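You operate a simulated robot arm through the tools that you are given. There is no shell and no other tool.

The job below is to be done with a simulated two-armed robot. You get a single attempt, and the scene is never put back.

Task
Leak-test bay 1, then bay 6; leave only the sound one on air.
Fine: white desk; each bay alone on air by its lever D or W, one press of TEST each; leave the other levers.

The check looks at the end state, three seconds after you hand in, the way a careful person would. Anything else that was tipped, shoved, dropped, spilled or broken makes it a failure.

Robot
Two 7-joint arms with two-finger parallel grippers on one trunk that stands fixed in place. Base frame: the origin is at the foot of the trunk, x ahead of it, y to its left, z up; the work surface is at about z = 905. Units: mm, degrees, N and s.
The left shoulder is at [70, 130, 1250], the right one opposite. With the tool pointing down near the work surface each hand reaches from about 180 to 500 mm from the base axis, measured 20 degrees to its own side. Payload 1.57 kg a hand.
Tool frame (each hand has its own): the origin (TCP) lies between the finger pads and is the grasp point; the fingertips stand 30 mm ahead of it; z points along the fingers, y is the line along which they close. Largest opening 80 mm; finger width 17, thickness 12; the body of the gripper, 40 by 82 mm, starts 80 mm behind the TCP.
Orientation is that of the tool frame in the base frame, as [roll, pitch, yaw] about the fixed x, y, z axes, in that order (R = Rz(yaw) Ry(pitch) Rx(roll)). With the fingers straight down and closing along the base's y, the tool's x points along the base's -x, its y along +y and its z along -z.

Tools
- The arms move only by the tool arm_command. It takes "left_moves", "right_moves" or both (then of equal length, played together; a hand with none holds still); each is a list of rows, each a list of 7 numbers: the shift along the tool's x, y, z in mm, then the turn, a rotation vector about the tool's x, y, z in degrees, then the opening in per cent of the stroke, from 0 (shut) to 100 (fully open). In form: [[tx, ty, tz, wx, wy, wz, gripper], ...]. A call has 1 to 20 rows; each row shifts and turns the commanded pose from where the row before left it, along the tool's axes as they then stand. A row lasts 0.2 s, in which the tool goes at most 50 mm and 8.6 degrees; a call with a longer step from one row to the next is refused whole, and so is a gripper value outside its range. A pose out of reach is approached as far as the arm can. The call stops where the force on the tool passes 40 N (or 10 N more than at its start, if that is more) or the arm is blocked; 0.2 s more then pass. Each finger travels about 108 mm/s and halts on what it meets, pressing with about 30 N; the grip force reading is that of the motor and also rises with nothing between the fingers. The clock runs only during rows and for 0.2 s after the last one: add rows that do not move to give the fingers time. It gives the time, the measured TCP pose, the force on the tool (base axes), the opening and the grip force at its end, in the units of the frame above (readings bear some noise), with the torque about the TCP (base axes, N m) and any sound that the robot's microphone picked up.
- Cameras (640 x 400 px; columns grow to the right, rows downward): "scene" is now at [111.3, -45, 1460.9]; the picture's right is [-0.64, -0.77, 0.00], its down [-0.53, 0.44, -0.73] and it looks along [0.56, -0.46, -0.69] (base axes); focal length 214 px, centre (320, 200). "left" rides on the left gripper at [72, 7, -122] in its tool frame; the picture's right is [-0.09, 1.00, 0.00], its down [-0.84, -0.08, -0.54] and it looks along [-0.54, -0.05, 0.84] (tool axes); focal length 238 px, centre (320, 200). "right" rides on the right gripper at [72, -7, -122] in its tool frame; the picture's right is [0.09, 1.00, 0.00], its down [-0.84, 0.08, -0.54] and it looks along [-0.54, 0.05, 0.84] (tool axes); focal length 238 px, centre (320, 200). There is no depth. A picture from a camera that has moved, and an enlarged one, comes with that camera's place and axes in the base frame and with its lens. The place of the scene camera against the robot may be out by one fixed shift of up to 12 mm in any direction.
- capture(camera): a new picture of that camera. No time passes.
- raise_lower(by): slides the trunk up (or, below 0, down) by that many mm; the arms and the scene camera ride with it, the base frame stays. It gives what a move gives, with no picture.
- head_to(pan, tilt): turns the head with the scene camera to pan (to the left, within 86 degrees either way) and tilt (down, from -29 to 69), counted from straight ahead of the robot. It gives what a move gives.
- enlarge(camera, box): a new picture of the part [left, top, right, bottom] of that camera's present view, enlarged. No time passes.
- hand_in(): hands the job in; it is judged then, once.

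Places have to be worked out from the pictures, the camera data and where the tool is seen. Open the grippers and draw the arms clear of the work before you hand the job in, unless the task says otherwise.

The tools are called after ">>>" as name(argument=value, ...) on one line, values as JSON. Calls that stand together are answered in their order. arm_command: Moves the arms, as the interface text tells. Its arguments: {"type":"object","properties":{"left_moves":{"type":"array"},"right_moves":{"type":"array"}},"required":[]} The other tools are called the same way: raise_lower (by) moves the trunk up or down; head_to (pan, tilt) turns the head that bears the scene camera; capture (camera) takes a picture; enlarge (camera, box) takes an enlarged picture of a part of a camera's view; hand_in () hands the job in.

At the start:

```text
clock: 0.0
left_position: [374.6, 53.1, 1284.1]
left_ee_rot: [-179.9, 0.0, -179.8]
left_contact_force: [0.4, -0.3, 0.0]
left_moment: [0.02, 0.0, -0.02]
left_opening: 80.1
left_finger_force: 0.0
right_position: [266.6, -191.4, 1308.5]
right_ee_rot: [-179.9, 0.0, -180.0]
right_contact_force: [0.5, -0.1, -0.8]
right_moment: [0.0, 0.03, -0.01]
right_opening: 80.2
right_finger_force: 0.0
trunk travel left (down, up): [-888.0, 52.0]
head pan, tilt (commanded): [-39.6, 43.5]
```

scene: 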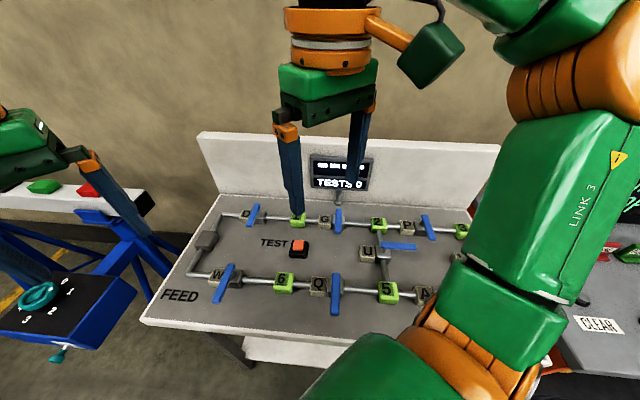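
right: 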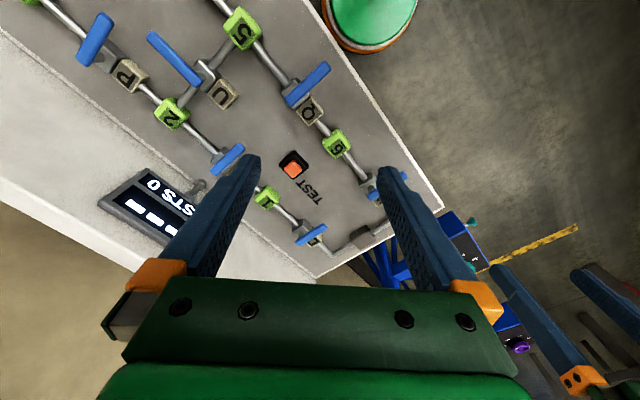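
left: 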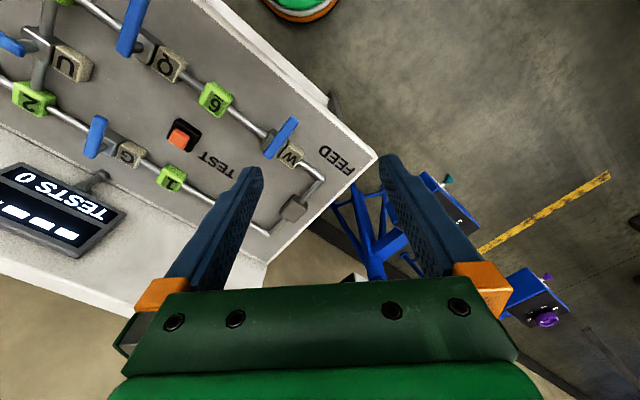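

The scene shows a white desk with a pipe loop, blue levers (D, G, P, W, Q, U...), and numbered green bays; one arm blocks part of it. I'll enlarge the views to read the piping and levers.

>>> enlarge(camera="scene", box=[140, 120, 480, 340])

>>> enlarge(camera="right", box=[60, 0, 460, 260])

>>> enlarge(camera="left", box=[0, 0, 400, 260])

```text
1.82 times, centred on (310, 230) of scene
camera zoom: at [111.3, -45.0, 1460.9], right [-0.64, -0.77, 0.0], down [-0.53, 0.44, -0.73], along [0.56, -0.46, -0.69], focal length 390 px, centre (338, 146)
```

zoom: 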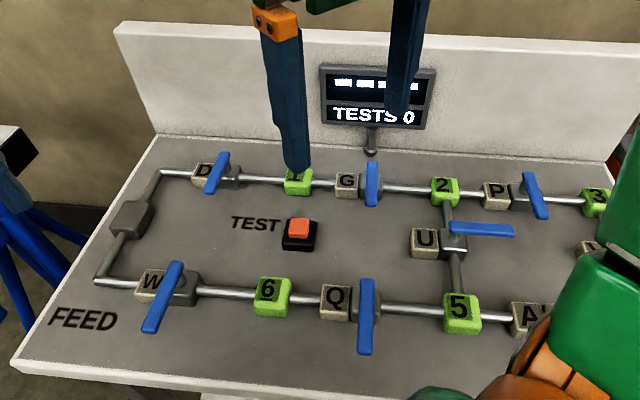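

```text
1.54 times, centred on (260, 130) of right
camera zoom: at [194.9, -197.7, 1431.3], right [-0.09, 1.0, 0.0], down [0.84, 0.08, 0.54], along [0.54, 0.05, -0.84], focal length 367 px, centre (412, 308)
```

zoom: 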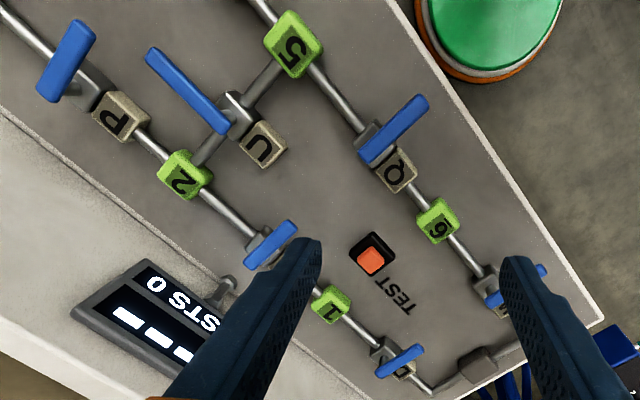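

```text
1.54 times, centred on (200, 130) of left
camera zoom: at [303.7, 58.7, 1406.6], right [0.09, 1.0, 0.0], down [0.84, -0.07, 0.54], along [0.54, -0.05, -0.84], focal length 367 px, centre (505, 308)
```

zoom: 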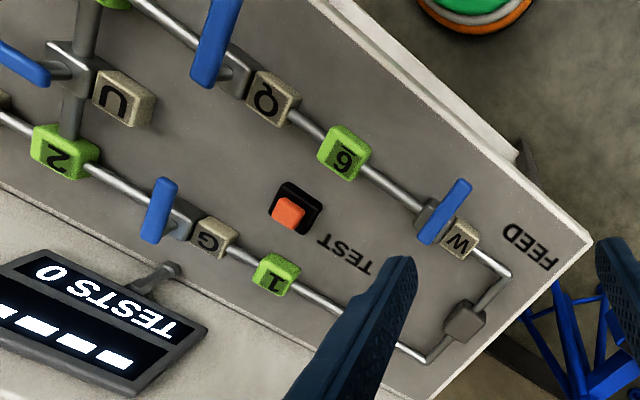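

The pipe loop: feed block → D → bay 1 → G → bay 2 …, and feed → W → bay 6 → Q → bay 5 …, with TEST in the middle. I'll zoom in on the display and each of the levers before moving.

>>> enlarge(camera="scene", box=[300, 145, 380, 195])

>>> enlarge(camera="scene", box=[180, 195, 300, 270])

>>> enlarge(camera="scene", box=[150, 240, 300, 334])

>>> enlarge(camera="left", box=[200, 90, 360, 190])

>>> enlarge(camera="right", box=[240, 180, 400, 280])

```text
8.00 times, centred on (340, 170) of scene
camera zoom: at [111.3, -45.0, 1460.9], right [-0.64, -0.77, 0.0], down [-0.53, 0.44, -0.73], along [0.56, -0.46, -0.69], focal length 1716 px, centre (160, 440)
```

zoom: 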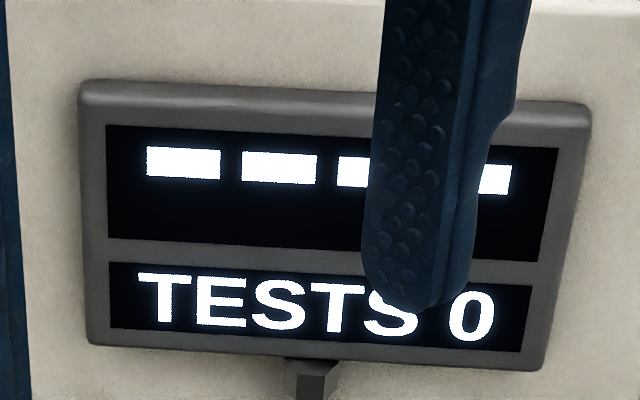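

```text
5.33 times, centred on (240, 232) of scene
camera zoom: at [111.3, -45.0, 1460.9], right [-0.64, -0.77, 0.0], down [-0.53, 0.44, -0.73], along [0.56, -0.46, -0.69], focal length 1144 px, centre (747, 27)
```

zoom: 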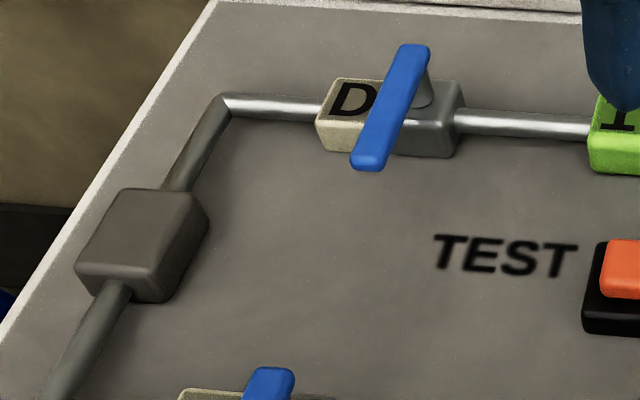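

```text
4.26 times, centred on (225, 287) of scene
camera zoom: at [111.3, -45.0, 1460.9], right [-0.64, -0.77, 0.0], down [-0.53, 0.44, -0.73], along [0.56, -0.46, -0.69], focal length 913 px, centre (724, -170)
```

zoom: 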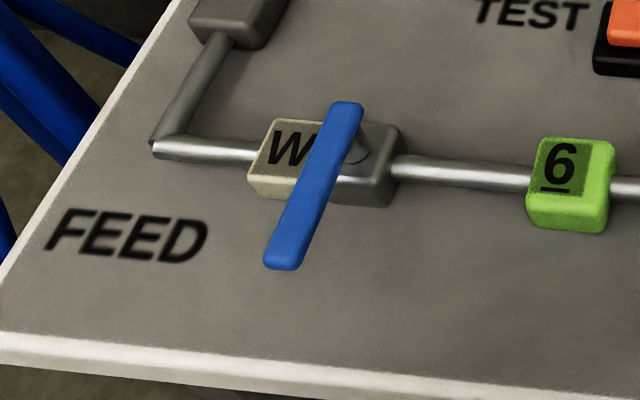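

```text
4.00 times, centred on (280, 140) of left
camera zoom: at [303.7, 58.7, 1406.6], right [0.09, 1.0, 0.0], down [0.84, -0.07, 0.54], along [0.54, -0.05, -0.84], focal length 953 px, centre (480, 440)
```

zoom: 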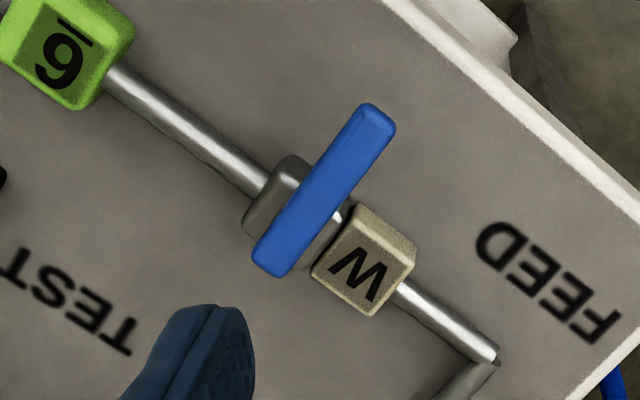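

```text
4.00 times, centred on (320, 230) of right
camera zoom: at [194.9, -197.7, 1431.3], right [-0.09, 1.0, 0.0], down [0.84, 0.08, 0.54], along [0.54, 0.05, -0.84], focal length 953 px, centre (320, 80)
```

zoom: 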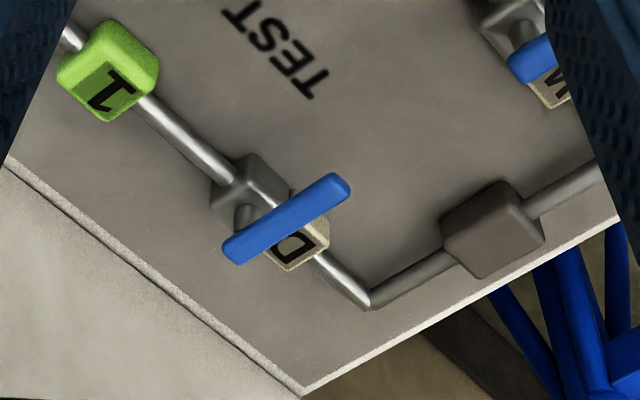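

All levers look crosswise to their pipes (shut), and the display reads dashes with TESTS 0. I estimate TEST near (429,-237), W pivot near (461,-48), D pivot near (625,-195). I'll move the right hand forward and down for a closer look at D and TEST.

>>> arm_command(right_moves=[[-30, 0, 30, 0, 0, 0, 100], [-30, 0, 30, 0, 0, 0, 100], [-30, 0, 30, 0, 0, 0, 100], [-30, 0, 30, 0, 0, 0, 100]])

>>> capture(camera="right")

>>> capture(camera="scene")

```text
clock: 1.0
left_position: [377.0, 53.1, 1282.0]
left_ee_rot: [-179.9, 0.0, -179.7]
left_contact_force: [0.4, 0.0, 0.5]
left_moment: [0.0, 0.04, 0.02]
left_opening: 80.1
left_finger_force: 0.1
right_position: [386.9, -189.7, 1188.3]
right_ee_rot: [-179.9, 0.1, -180.0]
right_contact_force: [0.4, -0.3, 0.1]
right_moment: [0.0, 0.0, 0.0]
right_opening: 79.8
right_finger_force: 0.1
trunk travel left (down, up): [-888.0, 52.0]
head pan, tilt (commanded): [-39.6, 43.5]
```

```text
taken
camera right: at [314.5, -197.3, 1311.3], right [-0.09, 1.0, 0.0], down [0.84, 0.08, 0.54], along [0.54, 0.05, -0.84], focal length 238 px, centre (320, 200)
```

right: 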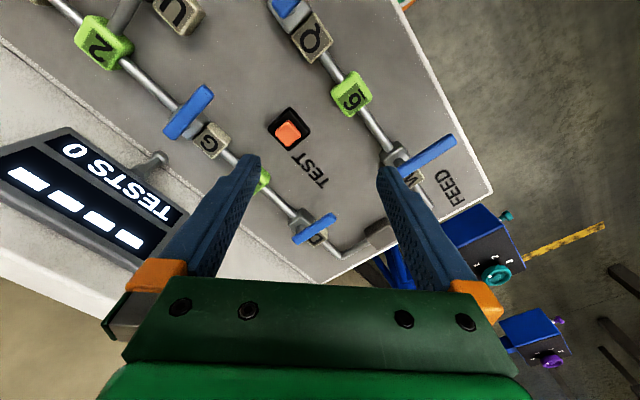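

```text
taken
camera scene: at [113.7, -45.4, 1460.6], right [-0.64, -0.77, 0.0], down [-0.53, 0.44, -0.72], along [0.56, -0.46, -0.69], focal length 214 px, centre (320, 200)
```

scene: 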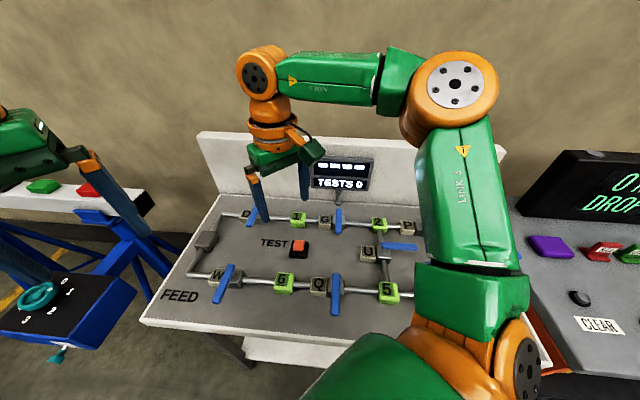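

The right hand's camera now sees D, W, TEST and bay 1 at closer range. I'll enlarge those regions to fix coordinates.

>>> enlarge(camera="right", box=[240, 160, 400, 260])

>>> enlarge(camera="right", box=[240, 80, 400, 180])

>>> enlarge(camera="left", box=[60, 80, 380, 280])

>>> enlarge(camera="scene", box=[140, 180, 300, 280])

```text
4.00 times, centred on (320, 210) of right
camera zoom: at [314.5, -197.3, 1311.3], right [-0.09, 1.0, 0.0], down [0.84, 0.08, 0.54], along [0.54, 0.05, -0.84], focal length 953 px, centre (320, 160)
```

zoom: 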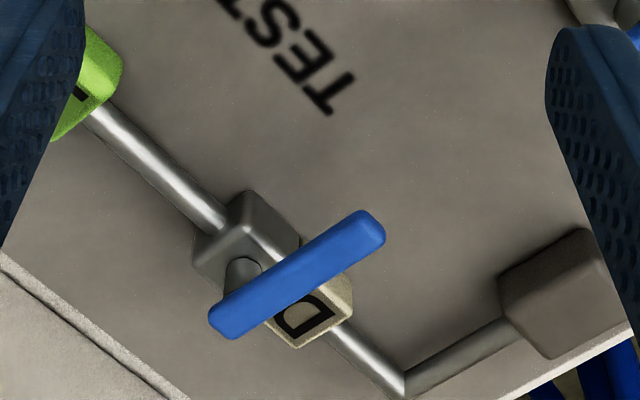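

```text
4.00 times, centred on (320, 130) of right
camera zoom: at [314.5, -197.3, 1311.3], right [-0.09, 1.0, 0.0], down [0.84, 0.08, 0.54], along [0.54, 0.05, -0.84], focal length 953 px, centre (320, 480)
```

zoom: 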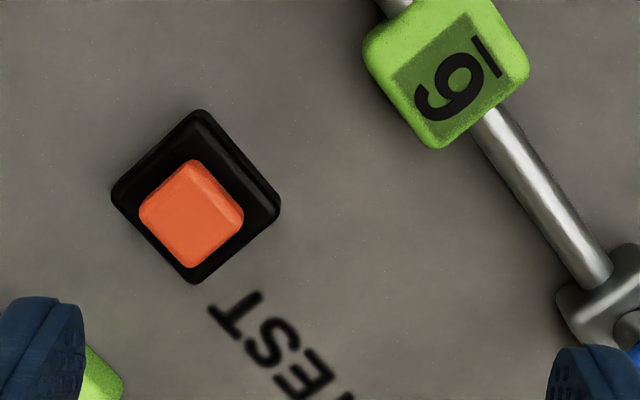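

```text
2.00 times, centred on (220, 180) of left
camera zoom: at [306.1, 58.3, 1406.0], right [0.09, 1.0, 0.0], down [0.84, -0.07, 0.54], along [0.54, -0.05, -0.84], focal length 477 px, centre (520, 240)
```

zoom: 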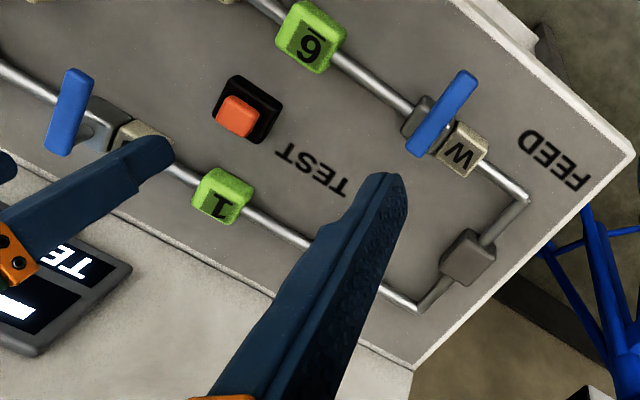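

```text
4.00 times, centred on (220, 230) of scene
camera zoom: at [113.7, -45.4, 1460.6], right [-0.64, -0.77, 0.0], down [-0.53, 0.44, -0.72], along [0.56, -0.46, -0.69], focal length 858 px, centre (720, 80)
```

zoom: 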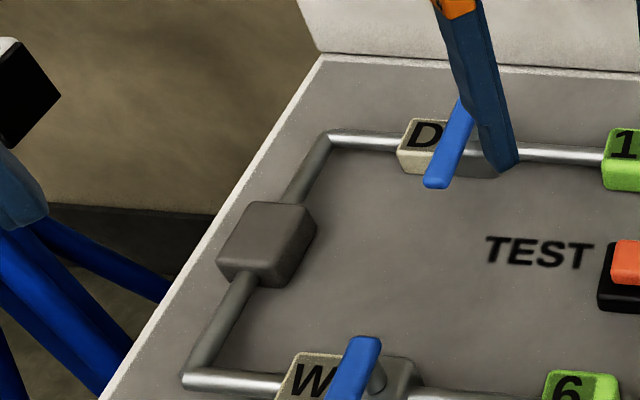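

The right hand's two views share nearly the same sight line to D, so I need a view from another direction. I'll shift the left hand 120 mm to the left, so its camera sees D past its finger for triangulation.

>>> arm_command(left_moves=[[0, 40, 0, 0, 0, 0, 100], [0, 40, 0, 0, 0, 0, 100], [0, 40, 0, 0, 0, 0, 100], [0, 0, 0, 0, 0, 0, 100]])

>>> enlarge(camera="left", box=[60, 80, 380, 280])

```text
clock: 2.0
left_position: [374.2, 173.1, 1286.4]
left_ee_rot: [-179.9, 0.0, -179.8]
left_contact_force: [-0.1, 0.6, 0.6]
left_moment: [0.0, 0.02, 0.02]
left_opening: 79.9
left_finger_force: 0.1
right_position: [385.3, -190.8, 1189.0]
right_ee_rot: [-179.9, 0.0, 180.0]
right_contact_force: [-0.4, 0.2, 0.7]
right_moment: [0.03, 0.01, 0.03]
right_opening: 79.7
right_finger_force: 0.1
trunk travel left (down, up): [-888.0, 52.0]
head pan, tilt (commanded): [-39.6, 43.5]
```

```text
2.00 times, centred on (220, 180) of left
camera zoom: at [302.1, 178.8, 1408.3], right [0.09, 1.0, 0.0], down [0.84, -0.07, 0.54], along [0.54, -0.05, -0.84], focal length 477 px, centre (520, 240)
```

zoom: 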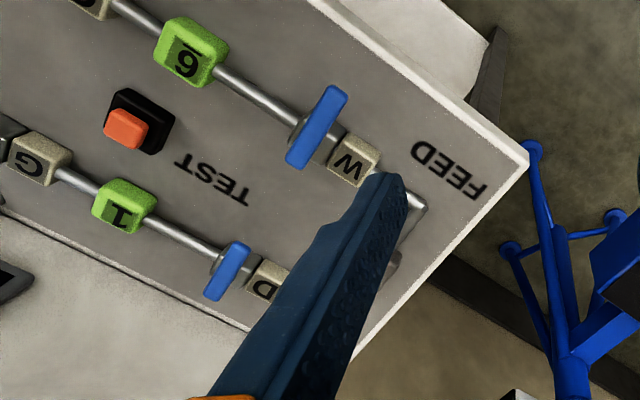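

>>> enlarge(camera="left", box=[130, 180, 210, 230])

>>> enlarge(camera="left", box=[170, 100, 290, 175])

>>> enlarge(camera="right", box=[360, 110, 480, 185])

>>> enlarge(camera="right", box=[240, 160, 400, 260])

```text
8.00 times, centred on (170, 205) of left
camera zoom: at [302.1, 178.8, 1408.3], right [0.09, 1.0, 0.0], down [0.84, -0.07, 0.54], along [0.54, -0.05, -0.84], focal length 1907 px, centre (1520, 160)
```

zoom: 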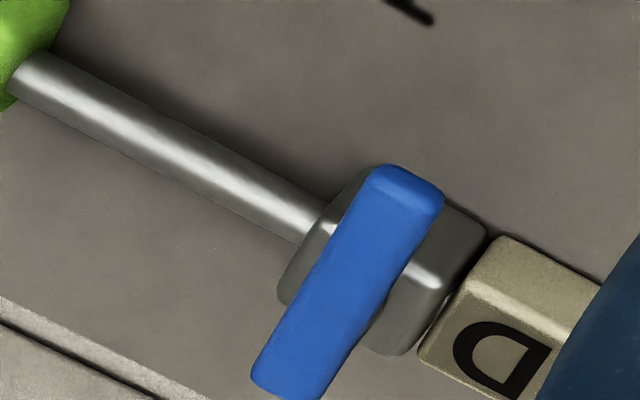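

```text
5.33 times, centred on (230, 138) of left
camera zoom: at [302.1, 178.8, 1408.3], right [0.09, 1.0, 0.0], down [0.84, -0.07, 0.54], along [0.54, -0.05, -0.84], focal length 1271 px, centre (800, 533)
```

zoom: 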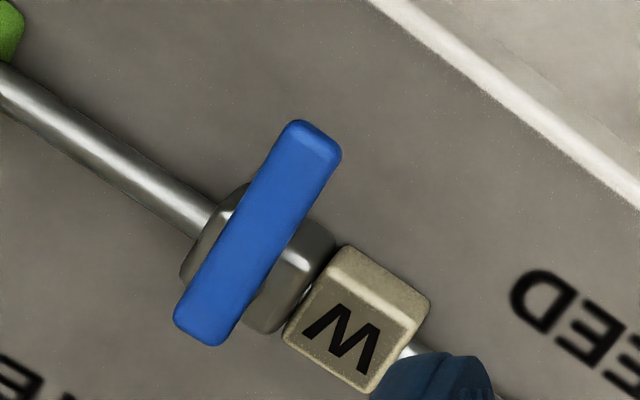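

```text
5.33 times, centred on (420, 148) of right
camera zoom: at [311.7, -197.5, 1312.3], right [-0.09, 1.0, 0.0], down [0.84, 0.08, 0.54], along [0.54, 0.05, -0.84], focal length 1271 px, centre (-213, 480)
```

zoom: 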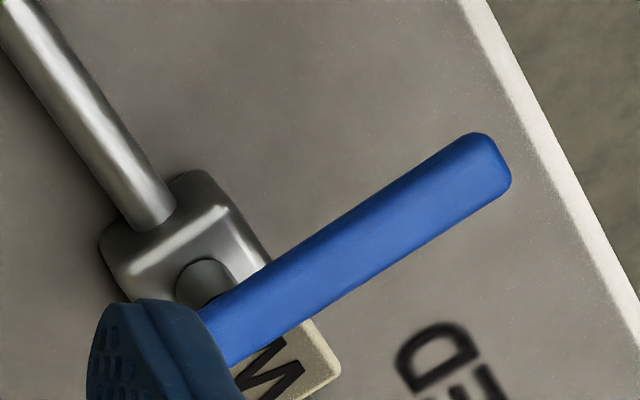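

```text
4.00 times, centred on (320, 210) of right
camera zoom: at [311.7, -197.5, 1312.3], right [-0.09, 1.0, 0.0], down [0.84, 0.08, 0.54], along [0.54, 0.05, -0.84], focal length 953 px, centre (320, 160)
```

zoom: 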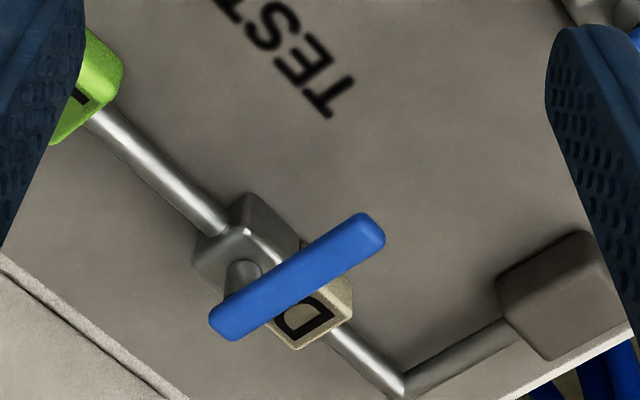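

Triangulating: D lever runs from tip (562,-150) to (631,-218) with pivot ≈ (612,-201) and top z ≈ 974. W lever runs from tip (409,5) to (473,-60) with pivot ≈ (455,-42), and the TEST cap is ≈ (432,-237,940). D is far, so I'll lower the trunk by 80 mm to help reach; the hands are still well above everything.

>>> raise_lower(by=-80)

>>> capture(camera="scene")

```text
clock: 3.2
left_position: [373.9, 174.2, 1206.1]
left_ee_rot: [-179.8, 0.1, -179.8]
left_contact_force: [-0.1, -0.9, 0.6]
left_moment: [0.02, -0.02, 0.02]
left_opening: 79.9
left_finger_force: 0.0
right_position: [384.7, -190.5, 1109.3]
right_ee_rot: [-179.9, 0.0, 179.9]
right_contact_force: [-0.3, -0.1, -0.7]
right_moment: [0.04, 0.01, 0.01]
right_opening: 80.2
right_finger_force: 0.0
trunk travel left (down, up): [-808.0, 132.0]
head pan, tilt (commanded): [-39.6, 43.5]
```

```text
taken
camera scene: at [111.2, -45.0, 1380.8], right [-0.64, -0.77, 0.0], down [-0.53, 0.44, -0.73], along [0.56, -0.46, -0.69], focal length 214 px, centre (320, 200)
```

scene: 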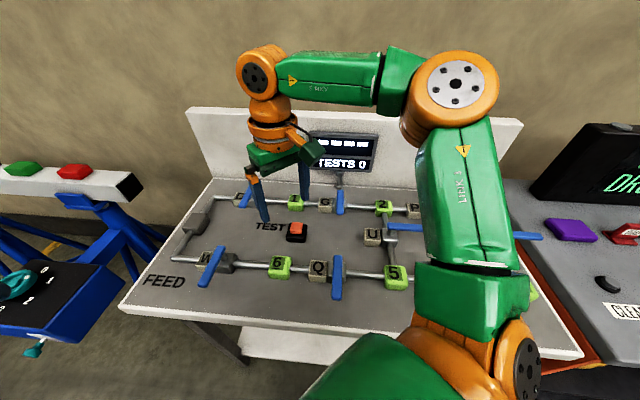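

The trunk is down with all clear. Now I'll shut the right gripper and tilt it 40° forward (fingers pointing ahead and down) in place.

>>> arm_command(right_moves=[[0, 0, 0, 0, -8, 0, 0], [0, 0, 0, 0, -8, 0, 0], [0, 0, 0, 0, -8, 0, 0], [0, 0, 0, 0, -8, 0, 0], [0, 0, 0, 0, -8, 0, 0]])

```text
clock: 4.4
left_position: [373.1, 174.0, 1206.3]
left_ee_rot: [-179.9, 0.1, -179.8]
left_contact_force: [0.5, -0.2, 0.0]
left_moment: [-0.01, -0.01, -0.01]
left_opening: 80.2
left_finger_force: 0.0
right_position: [383.0, -190.2, 1108.5]
right_ee_rot: [179.9, 40.1, 179.9]
right_contact_force: [-0.2, -0.9, 0.6]
right_moment: [-0.01, -0.02, -0.03]
right_opening: 0.0
right_finger_force: 21.7
trunk travel left (down, up): [-808.0, 132.0]
head pan, tilt (commanded): [-39.6, 43.5]
```

The tilt works (tool z ≈ (0.64,0,-0.77)). I'll move to a hover 80 mm above the start of the push, on the feed side of D's handle, to check reach.

>>> arm_command(right_moves=[[-24, 10.4, 32.7, 0, 0, 0, 0], [-24, 10.4, 32.7, 0, 0, 0, 0], [-24, 10.4, 32.7, 0, 0, 0, 0], [-24, 10.4, 32.7, 0, 0, 0, 0], [-24, 10.4, 32.7, 0, 0, 0, 0]])

>>> capture(camera="right")

>>> capture(camera="scene")

>>> capture(camera="left")

```text
clock: 5.6
left_position: [374.0, 173.0, 1206.1]
left_ee_rot: [-179.9, 0.2, -179.9]
left_contact_force: [0.2, -0.6, 1.0]
left_moment: [0.01, -0.03, -0.03]
left_opening: 79.8
left_finger_force: 0.0
right_position: [549.5, -165.0, 1063.7]
right_ee_rot: [-180.0, 40.1, -179.9]
right_contact_force: [-0.2, -0.3, 1.2]
right_moment: [-0.03, 0.01, 0.0]
right_opening: 0.0
right_finger_force: 21.5
right hand out of reach, approached as far as the arm can: row 5
trunk travel left (down, up): [-808.0, 132.0]
head pan, tilt (commanded): [-39.6, 43.5]
```

```text
taken
camera right: at [416.0, -172.2, 1111.6], right [-0.07, 1.0, -0.06], down [0.29, 0.08, 0.95], along [0.95, 0.05, -0.3], focal length 238 px, centre (320, 200)
```

right: 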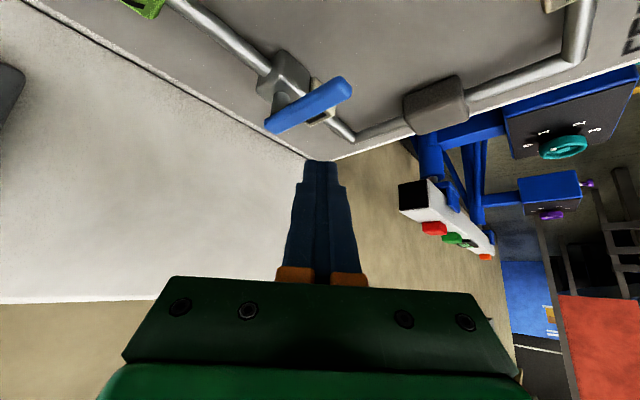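

```text
taken
camera scene: at [111.0, -45.4, 1380.9], right [-0.64, -0.77, 0.0], down [-0.53, 0.44, -0.73], along [0.56, -0.46, -0.69], focal length 214 px, centre (320, 200)
```

scene: 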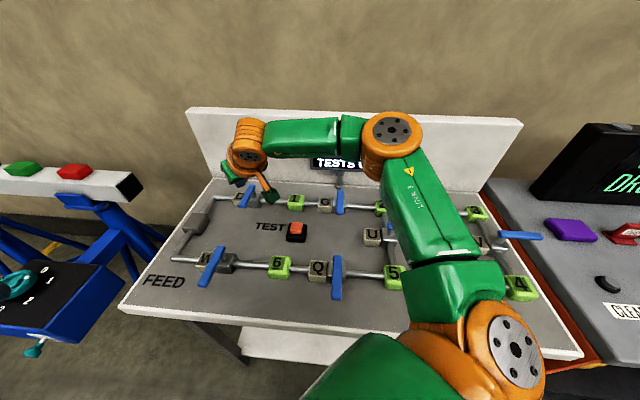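

```text
taken
camera left: at [302.2, 178.6, 1328.3], right [0.09, 1.0, 0.0], down [0.84, -0.07, 0.54], along [0.54, -0.05, -0.84], focal length 238 px, centre (320, 200)
```

left: 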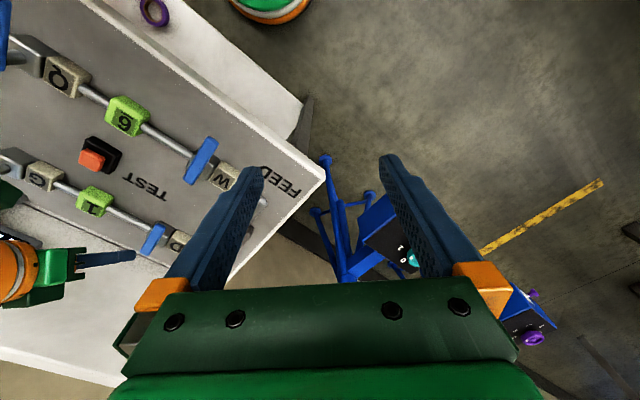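

The arm stopped at (549.5,-165,1064), a little short, although the elbow is clearly still bent, so it's a joint limit rather than full stretch. I'll back off by (-30,-27) in the base frame to see where the commanded pose really stands.

>>> arm_command(right_moves=[[11.5, -13.5, -9.6, 0, 0, 0, 0], [11.5, -13.5, -9.6, 0, 0, 0, 0], [0, 0, 0, 0, 0, 0, 0]])

```text
clock: 6.4
left_position: [375.1, 172.5, 1206.5]
left_ee_rot: [-179.8, 0.0, -179.8]
left_contact_force: [-0.1, 0.9, -0.3]
left_moment: [0.01, -0.04, 0.02]
left_opening: 80.1
left_finger_force: 0.0
right_position: [518.0, -193.0, 1065.5]
right_ee_rot: [-180.0, 39.9, -180.0]
right_contact_force: [-0.8, 0.0, -1.0]
right_moment: [0.01, 0.0, -0.02]
right_opening: 0.0
right_finger_force: 21.0
trunk travel left (down, up): [-808.0, 132.0]
head pan, tilt (commanded): [-39.6, 43.5]
```

The commanded pose follows the achieved pose. I'll try more tilt (56°), then move forward again, to see whether that extends the reach.

>>> arm_command(right_moves=[[0, 0, 0, 0, -8, 0, 0], [0, 0, 0, 0, -8, 0, 0], [-17.3, 10, 25.7, 0, 0, 0, 0], [-17.3, 10, 25.7, 0, 0, 0, 0], [0, 0, 0, 0, 0, 0, 0]])

```text
clock: 7.6
left_position: [373.7, 172.4, 1205.4]
left_ee_rot: [-179.9, 0.1, -179.8]
left_contact_force: [-0.7, 0.1, 0.5]
left_moment: [0.0, -0.04, 0.01]
left_opening: 80.2
left_finger_force: 0.1
right_position: [577.6, -169.6, 1064.5]
right_ee_rot: [179.8, 56.2, 179.9]
right_contact_force: [0.3, -0.3, -0.5]
right_moment: [0.05, 0.02, 0.02]
right_opening: 0.1
right_finger_force: 21.1
trunk travel left (down, up): [-808.0, 132.0]
head pan, tilt (commanded): [-39.6, 43.5]
```

At 56° tilt the arm reached (577.6,-169.6,1064) without complaint, which is enough. I'll move to the hover over the push start at (560,-120,1064) and look.

>>> arm_command(right_moves=[[4.9, 25, -7.3, 0, 0, 0, 0], [4.9, 25, -7.3, 0, 0, 0, 0], [0, 0, 0, 0, 0, 0, 0]])

>>> capture(camera="right")

>>> enlarge(camera="left", box=[0, 180, 240, 330])

>>> enlarge(camera="scene", box=[160, 100, 400, 250])

```text
clock: 8.4
left_position: [375.0, 173.6, 1205.8]
left_ee_rot: [-179.8, 0.1, -179.7]
left_contact_force: [-0.6, -0.1, 0.0]
left_moment: [0.0, -0.04, 0.03]
left_opening: 80.2
left_finger_force: 0.1
right_position: [548.4, -131.9, 1067.9]
right_ee_rot: [180.0, 56.0, -180.0]
right_contact_force: [-0.1, 0.4, -0.2]
right_moment: [0.01, -0.03, 0.01]
right_opening: 0.1
right_finger_force: 21.1
right hand out of reach, approached as far as the arm can: row 1, 2
trunk travel left (down, up): [-808.0, 132.0]
head pan, tilt (commanded): [-39.6, 43.5]
```

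```text
taken
camera right: at [407.1, -139.4, 1077.9], right [-0.05, 1.0, -0.08], down [0.02, 0.08, 1.0], along [1.0, 0.05, -0.02], focal length 238 px, centre (320, 200)
```

right: 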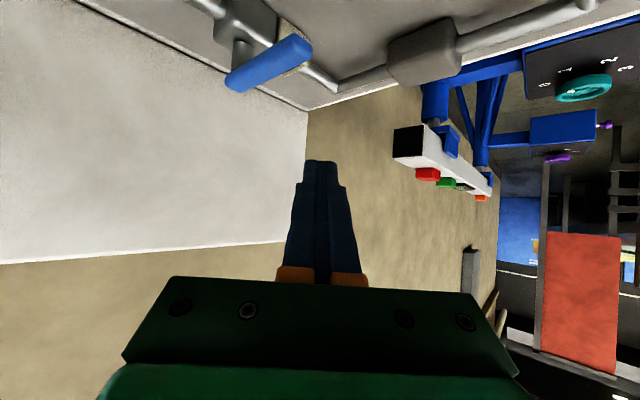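

```text
2.67 times, centred on (120, 255) of left
camera zoom: at [302.5, 178.7, 1328.2], right [0.09, 1.0, 0.0], down [0.84, -0.07, 0.54], along [0.54, -0.05, -0.84], focal length 636 px, centre (853, 53)
```

zoom: 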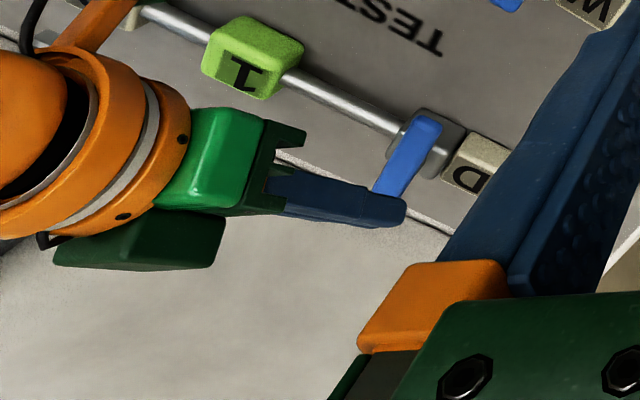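

```text
2.67 times, centred on (280, 175) of scene
camera zoom: at [111.3, -45.3, 1380.8], right [-0.64, -0.77, 0.0], down [-0.53, 0.44, -0.73], along [0.56, -0.46, -0.69], focal length 572 px, centre (427, 267)
```

zoom: 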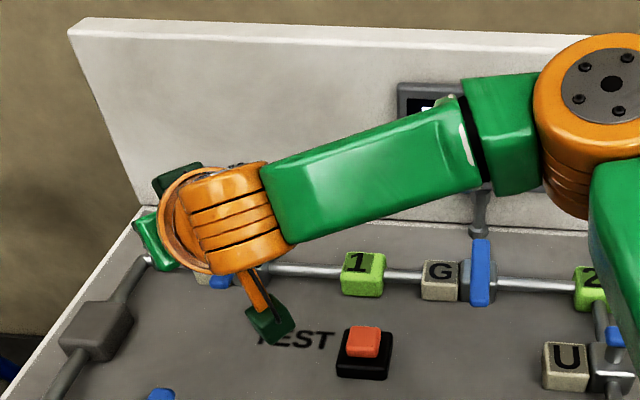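

Reach is tighter when y moves inward at this height: it stopped at (548,-132,1068). I'll go down to z≈1012 (fingertips still above the lever tops) and try inching forward, since reach may be better with the wrist lower.

>>> arm_command(right_moves=[[22.8, 0, 15.4, 0, 0, 0, 0], [22.8, 0, 15.4, 0, 0, 0, 0], [-8.4, 5, 12.4, 0, 0, 0, 0], [0, 0, 0, 0, 0, 0, 0]])

```text
clock: 9.4
left_position: [373.9, 174.0, 1205.9]
left_ee_rot: [-179.9, 0.2, -179.8]
left_contact_force: [-0.3, -0.7, 0.2]
left_moment: [0.02, 0.01, 0.02]
left_opening: 80.3
left_finger_force: 0.1
right_position: [546.7, -148.1, 1029.0]
right_ee_rot: [-179.9, 56.0, 180.0]
right_contact_force: [0.3, 1.3, -0.4]
right_moment: [-0.01, 0.02, 0.02]
right_opening: 0.0
right_finger_force: 21.1
right hand out of reach, approached as far as the arm can: row 1, 2, 3
trunk travel left (down, up): [-808.0, 132.0]
head pan, tilt (commanded): [-39.6, 43.5]
```

Going lower relative to the shoulder cost reach, so I should lower the trunk further and yaw the fingers to the left. First I'll raise the right hand 65 mm before any trunk move.

>>> arm_command(right_moves=[[-24, -2, -19, 0, 0, 0, 0], [-24, -2, -19, 0, 0, 0, 0], [0, 0, 0, -6.6, 0, -4.5, 0], [0, 0, 0, -6.6, 0, -4.5, 0], [0, 0, 0, -6.6, 0, -4.5, 0], [0, 0, 0, 0, 0, 0, 0]])

```text
clock: 10.8
left_position: [374.4, 173.4, 1205.3]
left_ee_rot: [-179.8, 0.1, -179.8]
left_contact_force: [0.5, -0.7, 1.0]
left_moment: [0.02, 0.02, -0.04]
left_opening: 80.0
left_finger_force: 0.0
right_position: [540.1, -153.0, 1088.2]
right_ee_rot: [180.0, 55.3, -157.6]
right_contact_force: [0.5, 0.3, -0.5]
right_moment: [0.0, 0.0, -0.01]
right_opening: 0.0
right_finger_force: 21.0
trunk travel left (down, up): [-808.0, 132.0]
head pan, tilt (commanded): [-39.6, 43.5]
```

Yaw of 22° took fine. Now I lower the trunk another 60 mm (right fingertips will be at about z=1010, still above the levers).

>>> raise_lower(by=-60)

>>> capture(camera="left")

>>> capture(camera="right")

>>> capture(camera="scene")

```text
clock: 11.8
left_position: [374.5, 173.9, 1145.3]
left_ee_rot: [-179.9, 0.1, -179.9]
left_contact_force: [0.7, -0.1, 0.5]
left_moment: [0.0, -0.01, 0.02]
left_opening: 80.1
left_finger_force: 0.1
right_position: [539.5, -153.1, 1028.9]
right_ee_rot: [-180.0, 55.2, -157.7]
right_contact_force: [0.1, -0.4, -0.5]
right_moment: [-0.01, -0.05, 0.03]
right_opening: 0.1
right_finger_force: 21.7
trunk travel left (down, up): [-748.0, 192.0]
head pan, tilt (commanded): [-39.6, 43.5]
```

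```text
taken
camera left: at [302.3, 179.0, 1268.2], right [0.09, 1.0, 0.0], down [0.84, -0.07, 0.54], along [0.54, -0.05, -0.84], focal length 238 px, centre (320, 200)
```

left: 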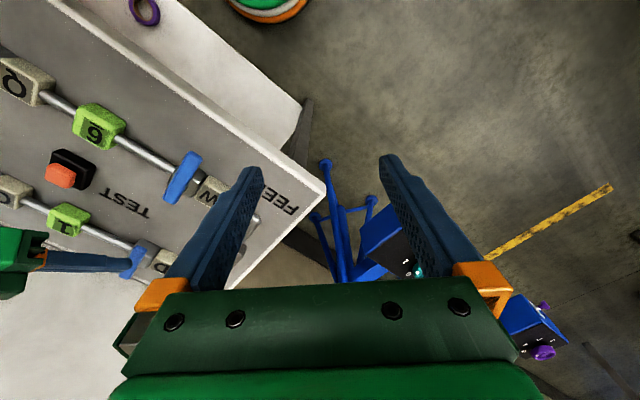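

```text
taken
camera right: at [411.5, -212.9, 1039.9], right [-0.43, 0.9, -0.08], down [0.0, 0.08, 1.0], along [0.9, 0.43, -0.04], focal length 238 px, centre (320, 200)
```

right: 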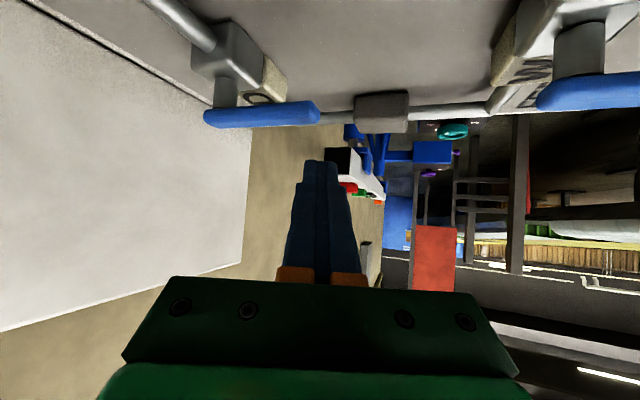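

```text
taken
camera scene: at [111.1, -45.0, 1320.8], right [-0.64, -0.77, 0.0], down [-0.53, 0.44, -0.73], along [0.56, -0.46, -0.69], focal length 214 px, centre (320, 200)
```

scene: 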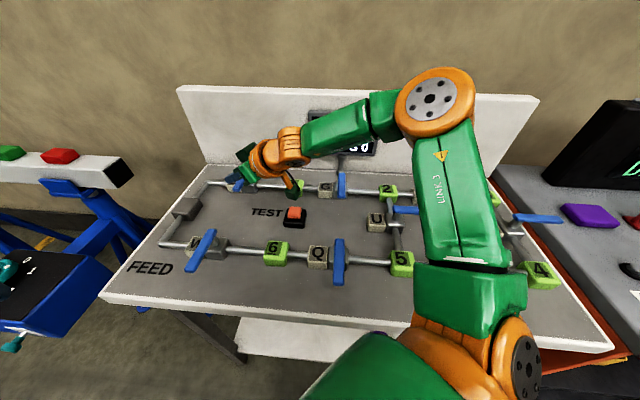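

The lever D is clear of the finger below it. I'll try the hover directly over the push start, TCP (561,-124,1028).

>>> arm_command(right_moves=[[-8.8, 9.3, 12.7, 0, 0, 0, 0], [-8.8, 9.3, 12.7, 0, 0, 0, 0], [0, 0, 0, 0, 0, 0, 0]])

```text
clock: 12.6
left_position: [374.3, 174.1, 1146.5]
left_ee_rot: [-179.9, 0.0, -179.7]
left_contact_force: [0.3, 0.4, 1.2]
left_moment: [0.05, 0.01, 0.0]
left_opening: 80.1
left_finger_force: 0.1
right_position: [559.2, -123.9, 1027.9]
right_ee_rot: [180.0, 55.3, -157.7]
right_contact_force: [0.0, 0.0, 0.2]
right_moment: [0.0, -0.03, -0.01]
right_opening: 0.0
right_finger_force: 21.6
trunk travel left (down, up): [-748.0, 192.0]
head pan, tilt (commanded): [-39.6, 43.5]
```

It reached (559,-124,1028). Let me look at the finger relative to D's lever from the left and right cameras before descending.

>>> enlarge(camera="left", box=[20, 200, 180, 300])

>>> enlarge(camera="right", box=[160, 0, 480, 200])

>>> enlarge(camera="scene", box=[180, 100, 340, 200])

```text
4.00 times, centred on (100, 250) of left
camera zoom: at [302.1, 178.8, 1268.3], right [0.09, 1.0, 0.0], down [0.84, -0.07, 0.54], along [0.54, -0.05, -0.84], focal length 953 px, centre (1200, 0)
```

zoom: 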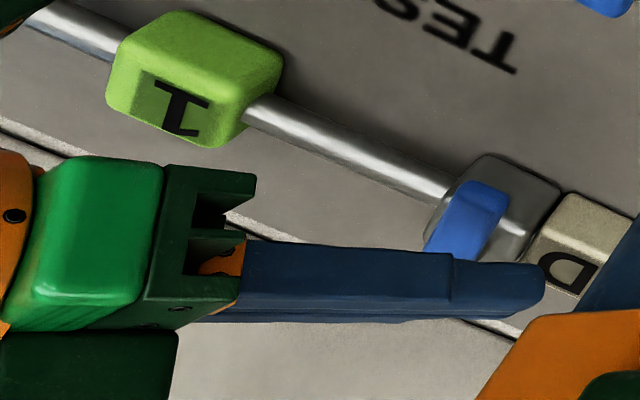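

```text
2.00 times, centred on (320, 100) of right
camera zoom: at [431.3, -184.7, 1039.5], right [-0.43, 0.9, -0.08], down [0.0, 0.08, 1.0], along [0.9, 0.43, -0.03], focal length 477 px, centre (320, 400)
```

zoom: 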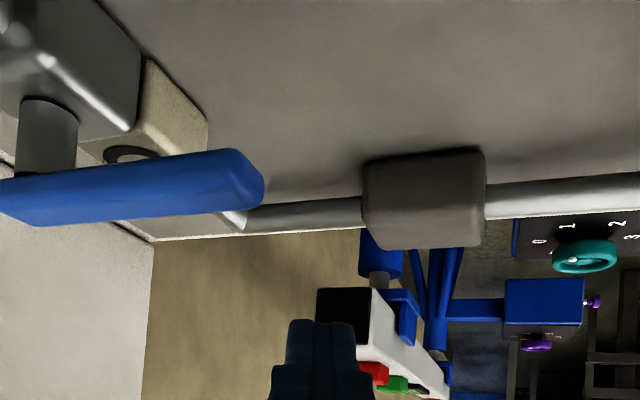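

```text
4.00 times, centred on (260, 150) of scene
camera zoom: at [110.9, -45.3, 1320.9], right [-0.64, -0.77, 0.0], down [-0.53, 0.44, -0.73], along [0.56, -0.46, -0.69], focal length 858 px, centre (560, 400)
```

zoom: 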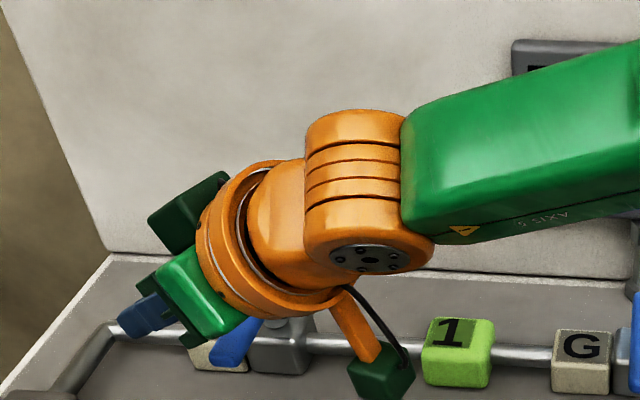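

The finger sits on the feed side of D's handle tip with a small gap. I'll descend 25 mm first and check that the reach holds.

>>> arm_command(right_moves=[[10.2, 0, 7.1, 0, 0, 0, 0], [10.2, 0, 7.1, 0, 0, 0, 0], [0, 0, 0, 0, 0, 0, 0]])

>>> enlarge(camera="right", box=[160, 0, 480, 200])

```text
clock: 13.4
left_position: [374.2, 173.3, 1145.7]
left_ee_rot: [-179.9, 0.1, -179.7]
left_contact_force: [0.7, 0.4, -0.3]
left_moment: [0.02, 0.0, -0.01]
left_opening: 80.0
left_finger_force: 0.0
right_position: [559.8, -123.7, 1003.0]
right_ee_rot: [180.0, 55.2, -157.7]
right_contact_force: [0.2, -0.3, -0.5]
right_moment: [0.01, 0.0, 0.0]
right_opening: 0.2
right_finger_force: 21.1
trunk travel left (down, up): [-748.0, 192.0]
head pan, tilt (commanded): [-39.6, 43.5]
```

```text
2.00 times, centred on (320, 100) of right
camera zoom: at [432.6, -183.5, 1014.6], right [-0.43, 0.9, -0.08], down [0.0, 0.08, 1.0], along [0.9, 0.43, -0.04], focal length 477 px, centre (320, 400)
```

zoom: 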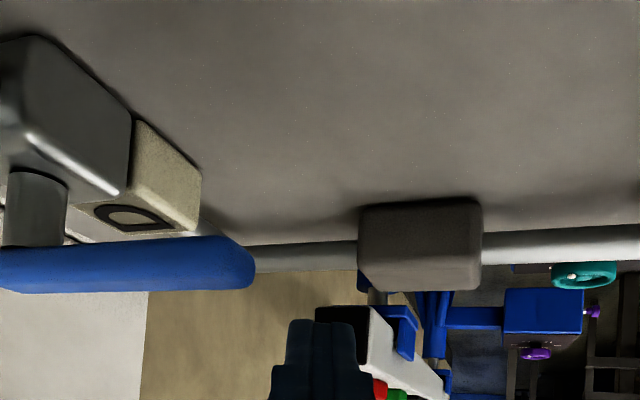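

Reach holds, and the lever spans z ≈ 964–978 with about 9 mm gap to the finger. I'll descend another 25 mm, beside the handle.

>>> arm_command(right_moves=[[10.2, 0, 7.1, 0, 0, 0, 0], [10.2, 0, 7.1, 0, 0, 0, 0], [0, 0, 0, 0, 0, 0, 0]])

>>> enlarge(camera="right", box=[160, 0, 480, 200])

>>> enlarge(camera="left", box=[20, 200, 180, 300])

```text
clock: 14.2
left_position: [375.0, 174.5, 1146.6]
left_ee_rot: [-179.9, 0.1, -179.7]
left_contact_force: [-0.3, -0.1, 0.3]
left_moment: [-0.02, 0.02, -0.01]
left_opening: 80.1
left_finger_force: 0.1
right_position: [559.9, -123.3, 978.6]
right_ee_rot: [180.0, 55.3, -157.7]
right_contact_force: [-0.1, 0.1, -0.6]
right_moment: [-0.02, -0.02, -0.01]
right_opening: 0.2
right_finger_force: 21.1
trunk travel left (down, up): [-748.0, 192.0]
head pan, tilt (commanded): [-39.6, 43.5]
```

```text
2.00 times, centred on (320, 100) of right
camera zoom: at [432.0, -183.7, 989.4], right [-0.43, 0.9, -0.08], down [0.0, 0.08, 1.0], along [0.9, 0.43, -0.04], focal length 477 px, centre (320, 400)
```

zoom: 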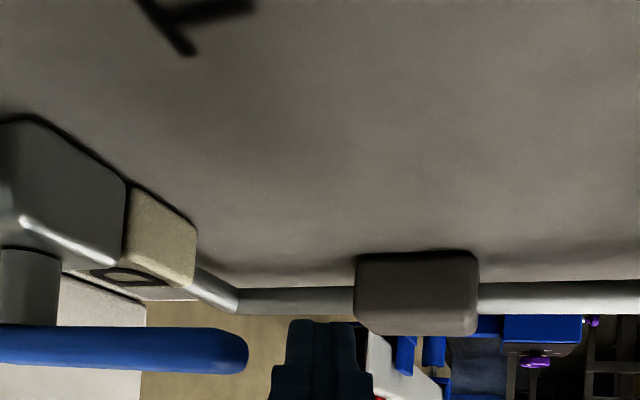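

```text
4.00 times, centred on (100, 250) of left
camera zoom: at [302.3, 179.1, 1268.2], right [0.09, 1.0, 0.0], down [0.84, -0.07, 0.54], along [0.54, -0.05, -0.84], focal length 953 px, centre (1200, 0)
```

zoom: 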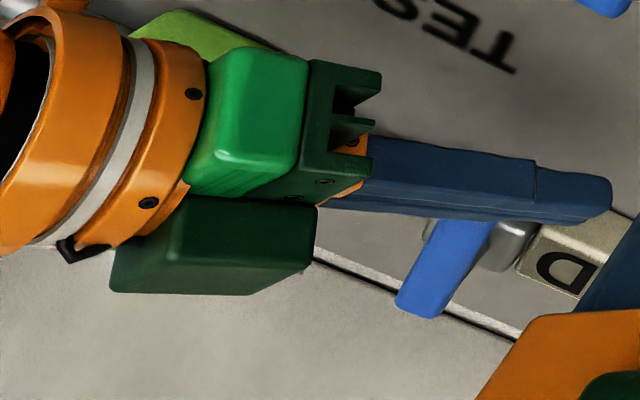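

The finger's side now overlaps the lever in height, with about 9 mm to go. I'll push gently toward bay 1 (base −y) in 5 mm steps, 25 mm in total, watching the force.

>>> arm_command(right_moves=[[1.35, -4.43, -1.95, 0, 0, 0, 0], [1.35, -4.43, -1.95, 0, 0, 0, 0], [1.35, -4.43, -1.95, 0, 0, 0, 0], [1.35, -4.43, -1.95, 0, 0, 0, 0], [1.35, -4.43, -1.95, 0, 0, 0, 0]])

>>> enlarge(camera="left", box=[20, 200, 180, 300])

>>> enlarge(camera="right", box=[160, 0, 480, 200])

```text
clock: 15.4
left_position: [369.9, 175.3, 1147.9]
left_ee_rot: [-179.7, 0.3, 180.0]
left_contact_force: [-0.7, -0.3, -0.4]
left_moment: [0.03, 0.03, 0.04]
left_opening: 80.1
left_finger_force: 0.0
right_position: [550.8, -143.6, 978.7]
right_ee_rot: [179.7, 54.9, -157.4]
right_contact_force: [-16.1, 16.0, -6.4]
right_moment: [0.15, 0.17, 0.02]
right_opening: 0.0
right_finger_force: 21.2
trunk travel left (down, up): [-748.0, 192.0]
head pan, tilt (commanded): [-39.6, 43.5]
stopped in row 5 (right hand): the force on the tool passed its limit at 42 N (the readings are from after the stop); the commanded pose is now the measured one
```

```text
4.00 times, centred on (100, 250) of left
camera zoom: at [298.0, 182.1, 1269.1], right [0.09, 1.0, -0.01], down [0.83, -0.07, 0.55], along [0.55, -0.06, -0.84], focal length 953 px, centre (1200, 0)
```

zoom: 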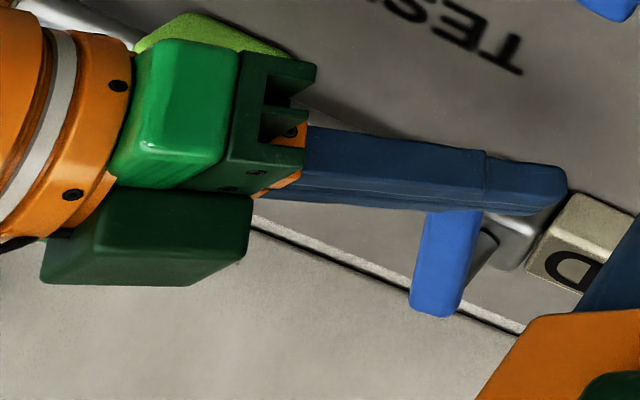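

```text
2.00 times, centred on (320, 100) of right
camera zoom: at [423.4, -204.3, 991.6], right [-0.44, 0.9, -0.07], down [0.01, 0.08, 1.0], along [0.9, 0.43, -0.04], focal length 477 px, centre (320, 400)
```

zoom: 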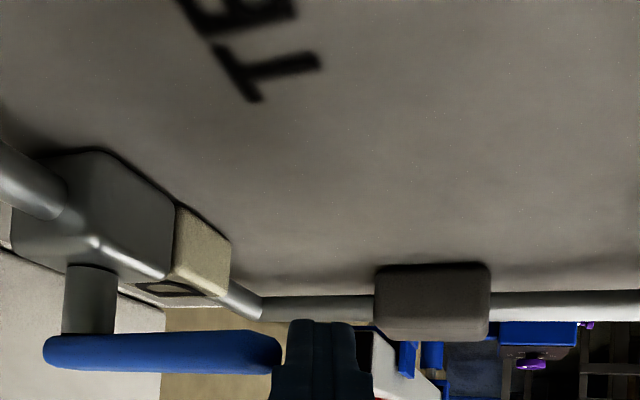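

The lever has turned about 15° toward bay 1; the force was mostly along the lever (−16,16), because my finger pushes on the tip corner at a poor angle. I'll follow the tip's arc instead, moving (−15,−35) mm in small steps.

>>> arm_command(right_moves=[[1.95, -3.35, -2.82, 0, 0, 0, 0], [1.95, -3.35, -2.82, 0, 0, 0, 0], [1.95, -3.35, -2.82, 0, 0, 0, 0], [1.95, -3.35, -2.82, 0, 0, 0, 0]])

>>> enlarge(camera="left", box=[20, 200, 180, 300])

>>> enlarge(camera="right", box=[160, 0, 480, 200])

```text
clock: 16.0
left_position: [367.2, 176.1, 1147.3]
left_ee_rot: [-179.7, 0.5, 179.9]
left_contact_force: [0.3, 0.2, 0.7]
left_moment: [0.04, -0.02, 0.02]
left_opening: 80.2
left_finger_force: 0.1
right_position: [545.2, -149.1, 980.5]
right_ee_rot: [179.4, 54.7, -157.3]
right_contact_force: [-18.6, 14.6, -1.2]
right_moment: [0.11, 0.14, 0.0]
right_opening: 0.0
right_finger_force: 21.5
trunk travel left (down, up): [-748.0, 192.0]
head pan, tilt (commanded): [-39.6, 43.5]
stopped in row 3 (right hand): the force on the tool passed its limit at 41 N (the readings are from after the stop); the commanded pose is now the measured one
```

```text
4.00 times, centred on (100, 250) of left
camera zoom: at [295.3, 182.1, 1269.9], right [0.09, 1.0, 0.0], down [0.83, -0.07, 0.55], along [0.55, -0.05, -0.84], focal length 953 px, centre (1200, 0)
```

zoom: 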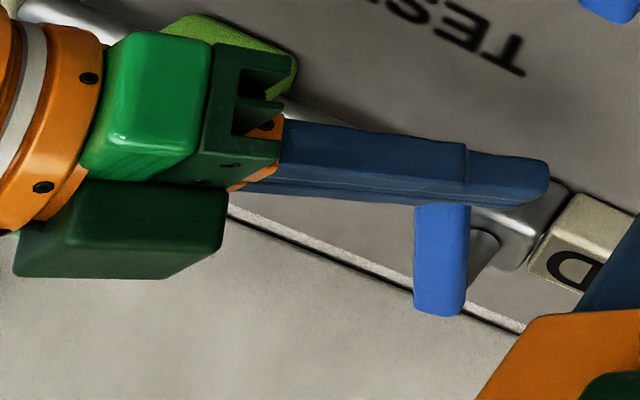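

```text
2.00 times, centred on (320, 100) of right
camera zoom: at [418.5, -211.4, 992.0], right [-0.44, 0.89, -0.07], down [0.01, 0.08, 1.0], along [0.9, 0.44, -0.04], focal length 477 px, centre (320, 400)
```

zoom: 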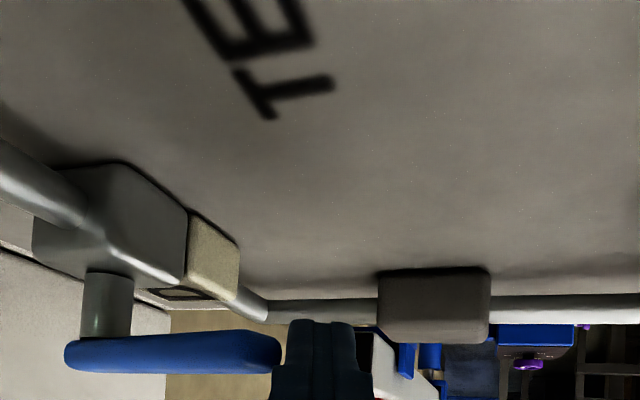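

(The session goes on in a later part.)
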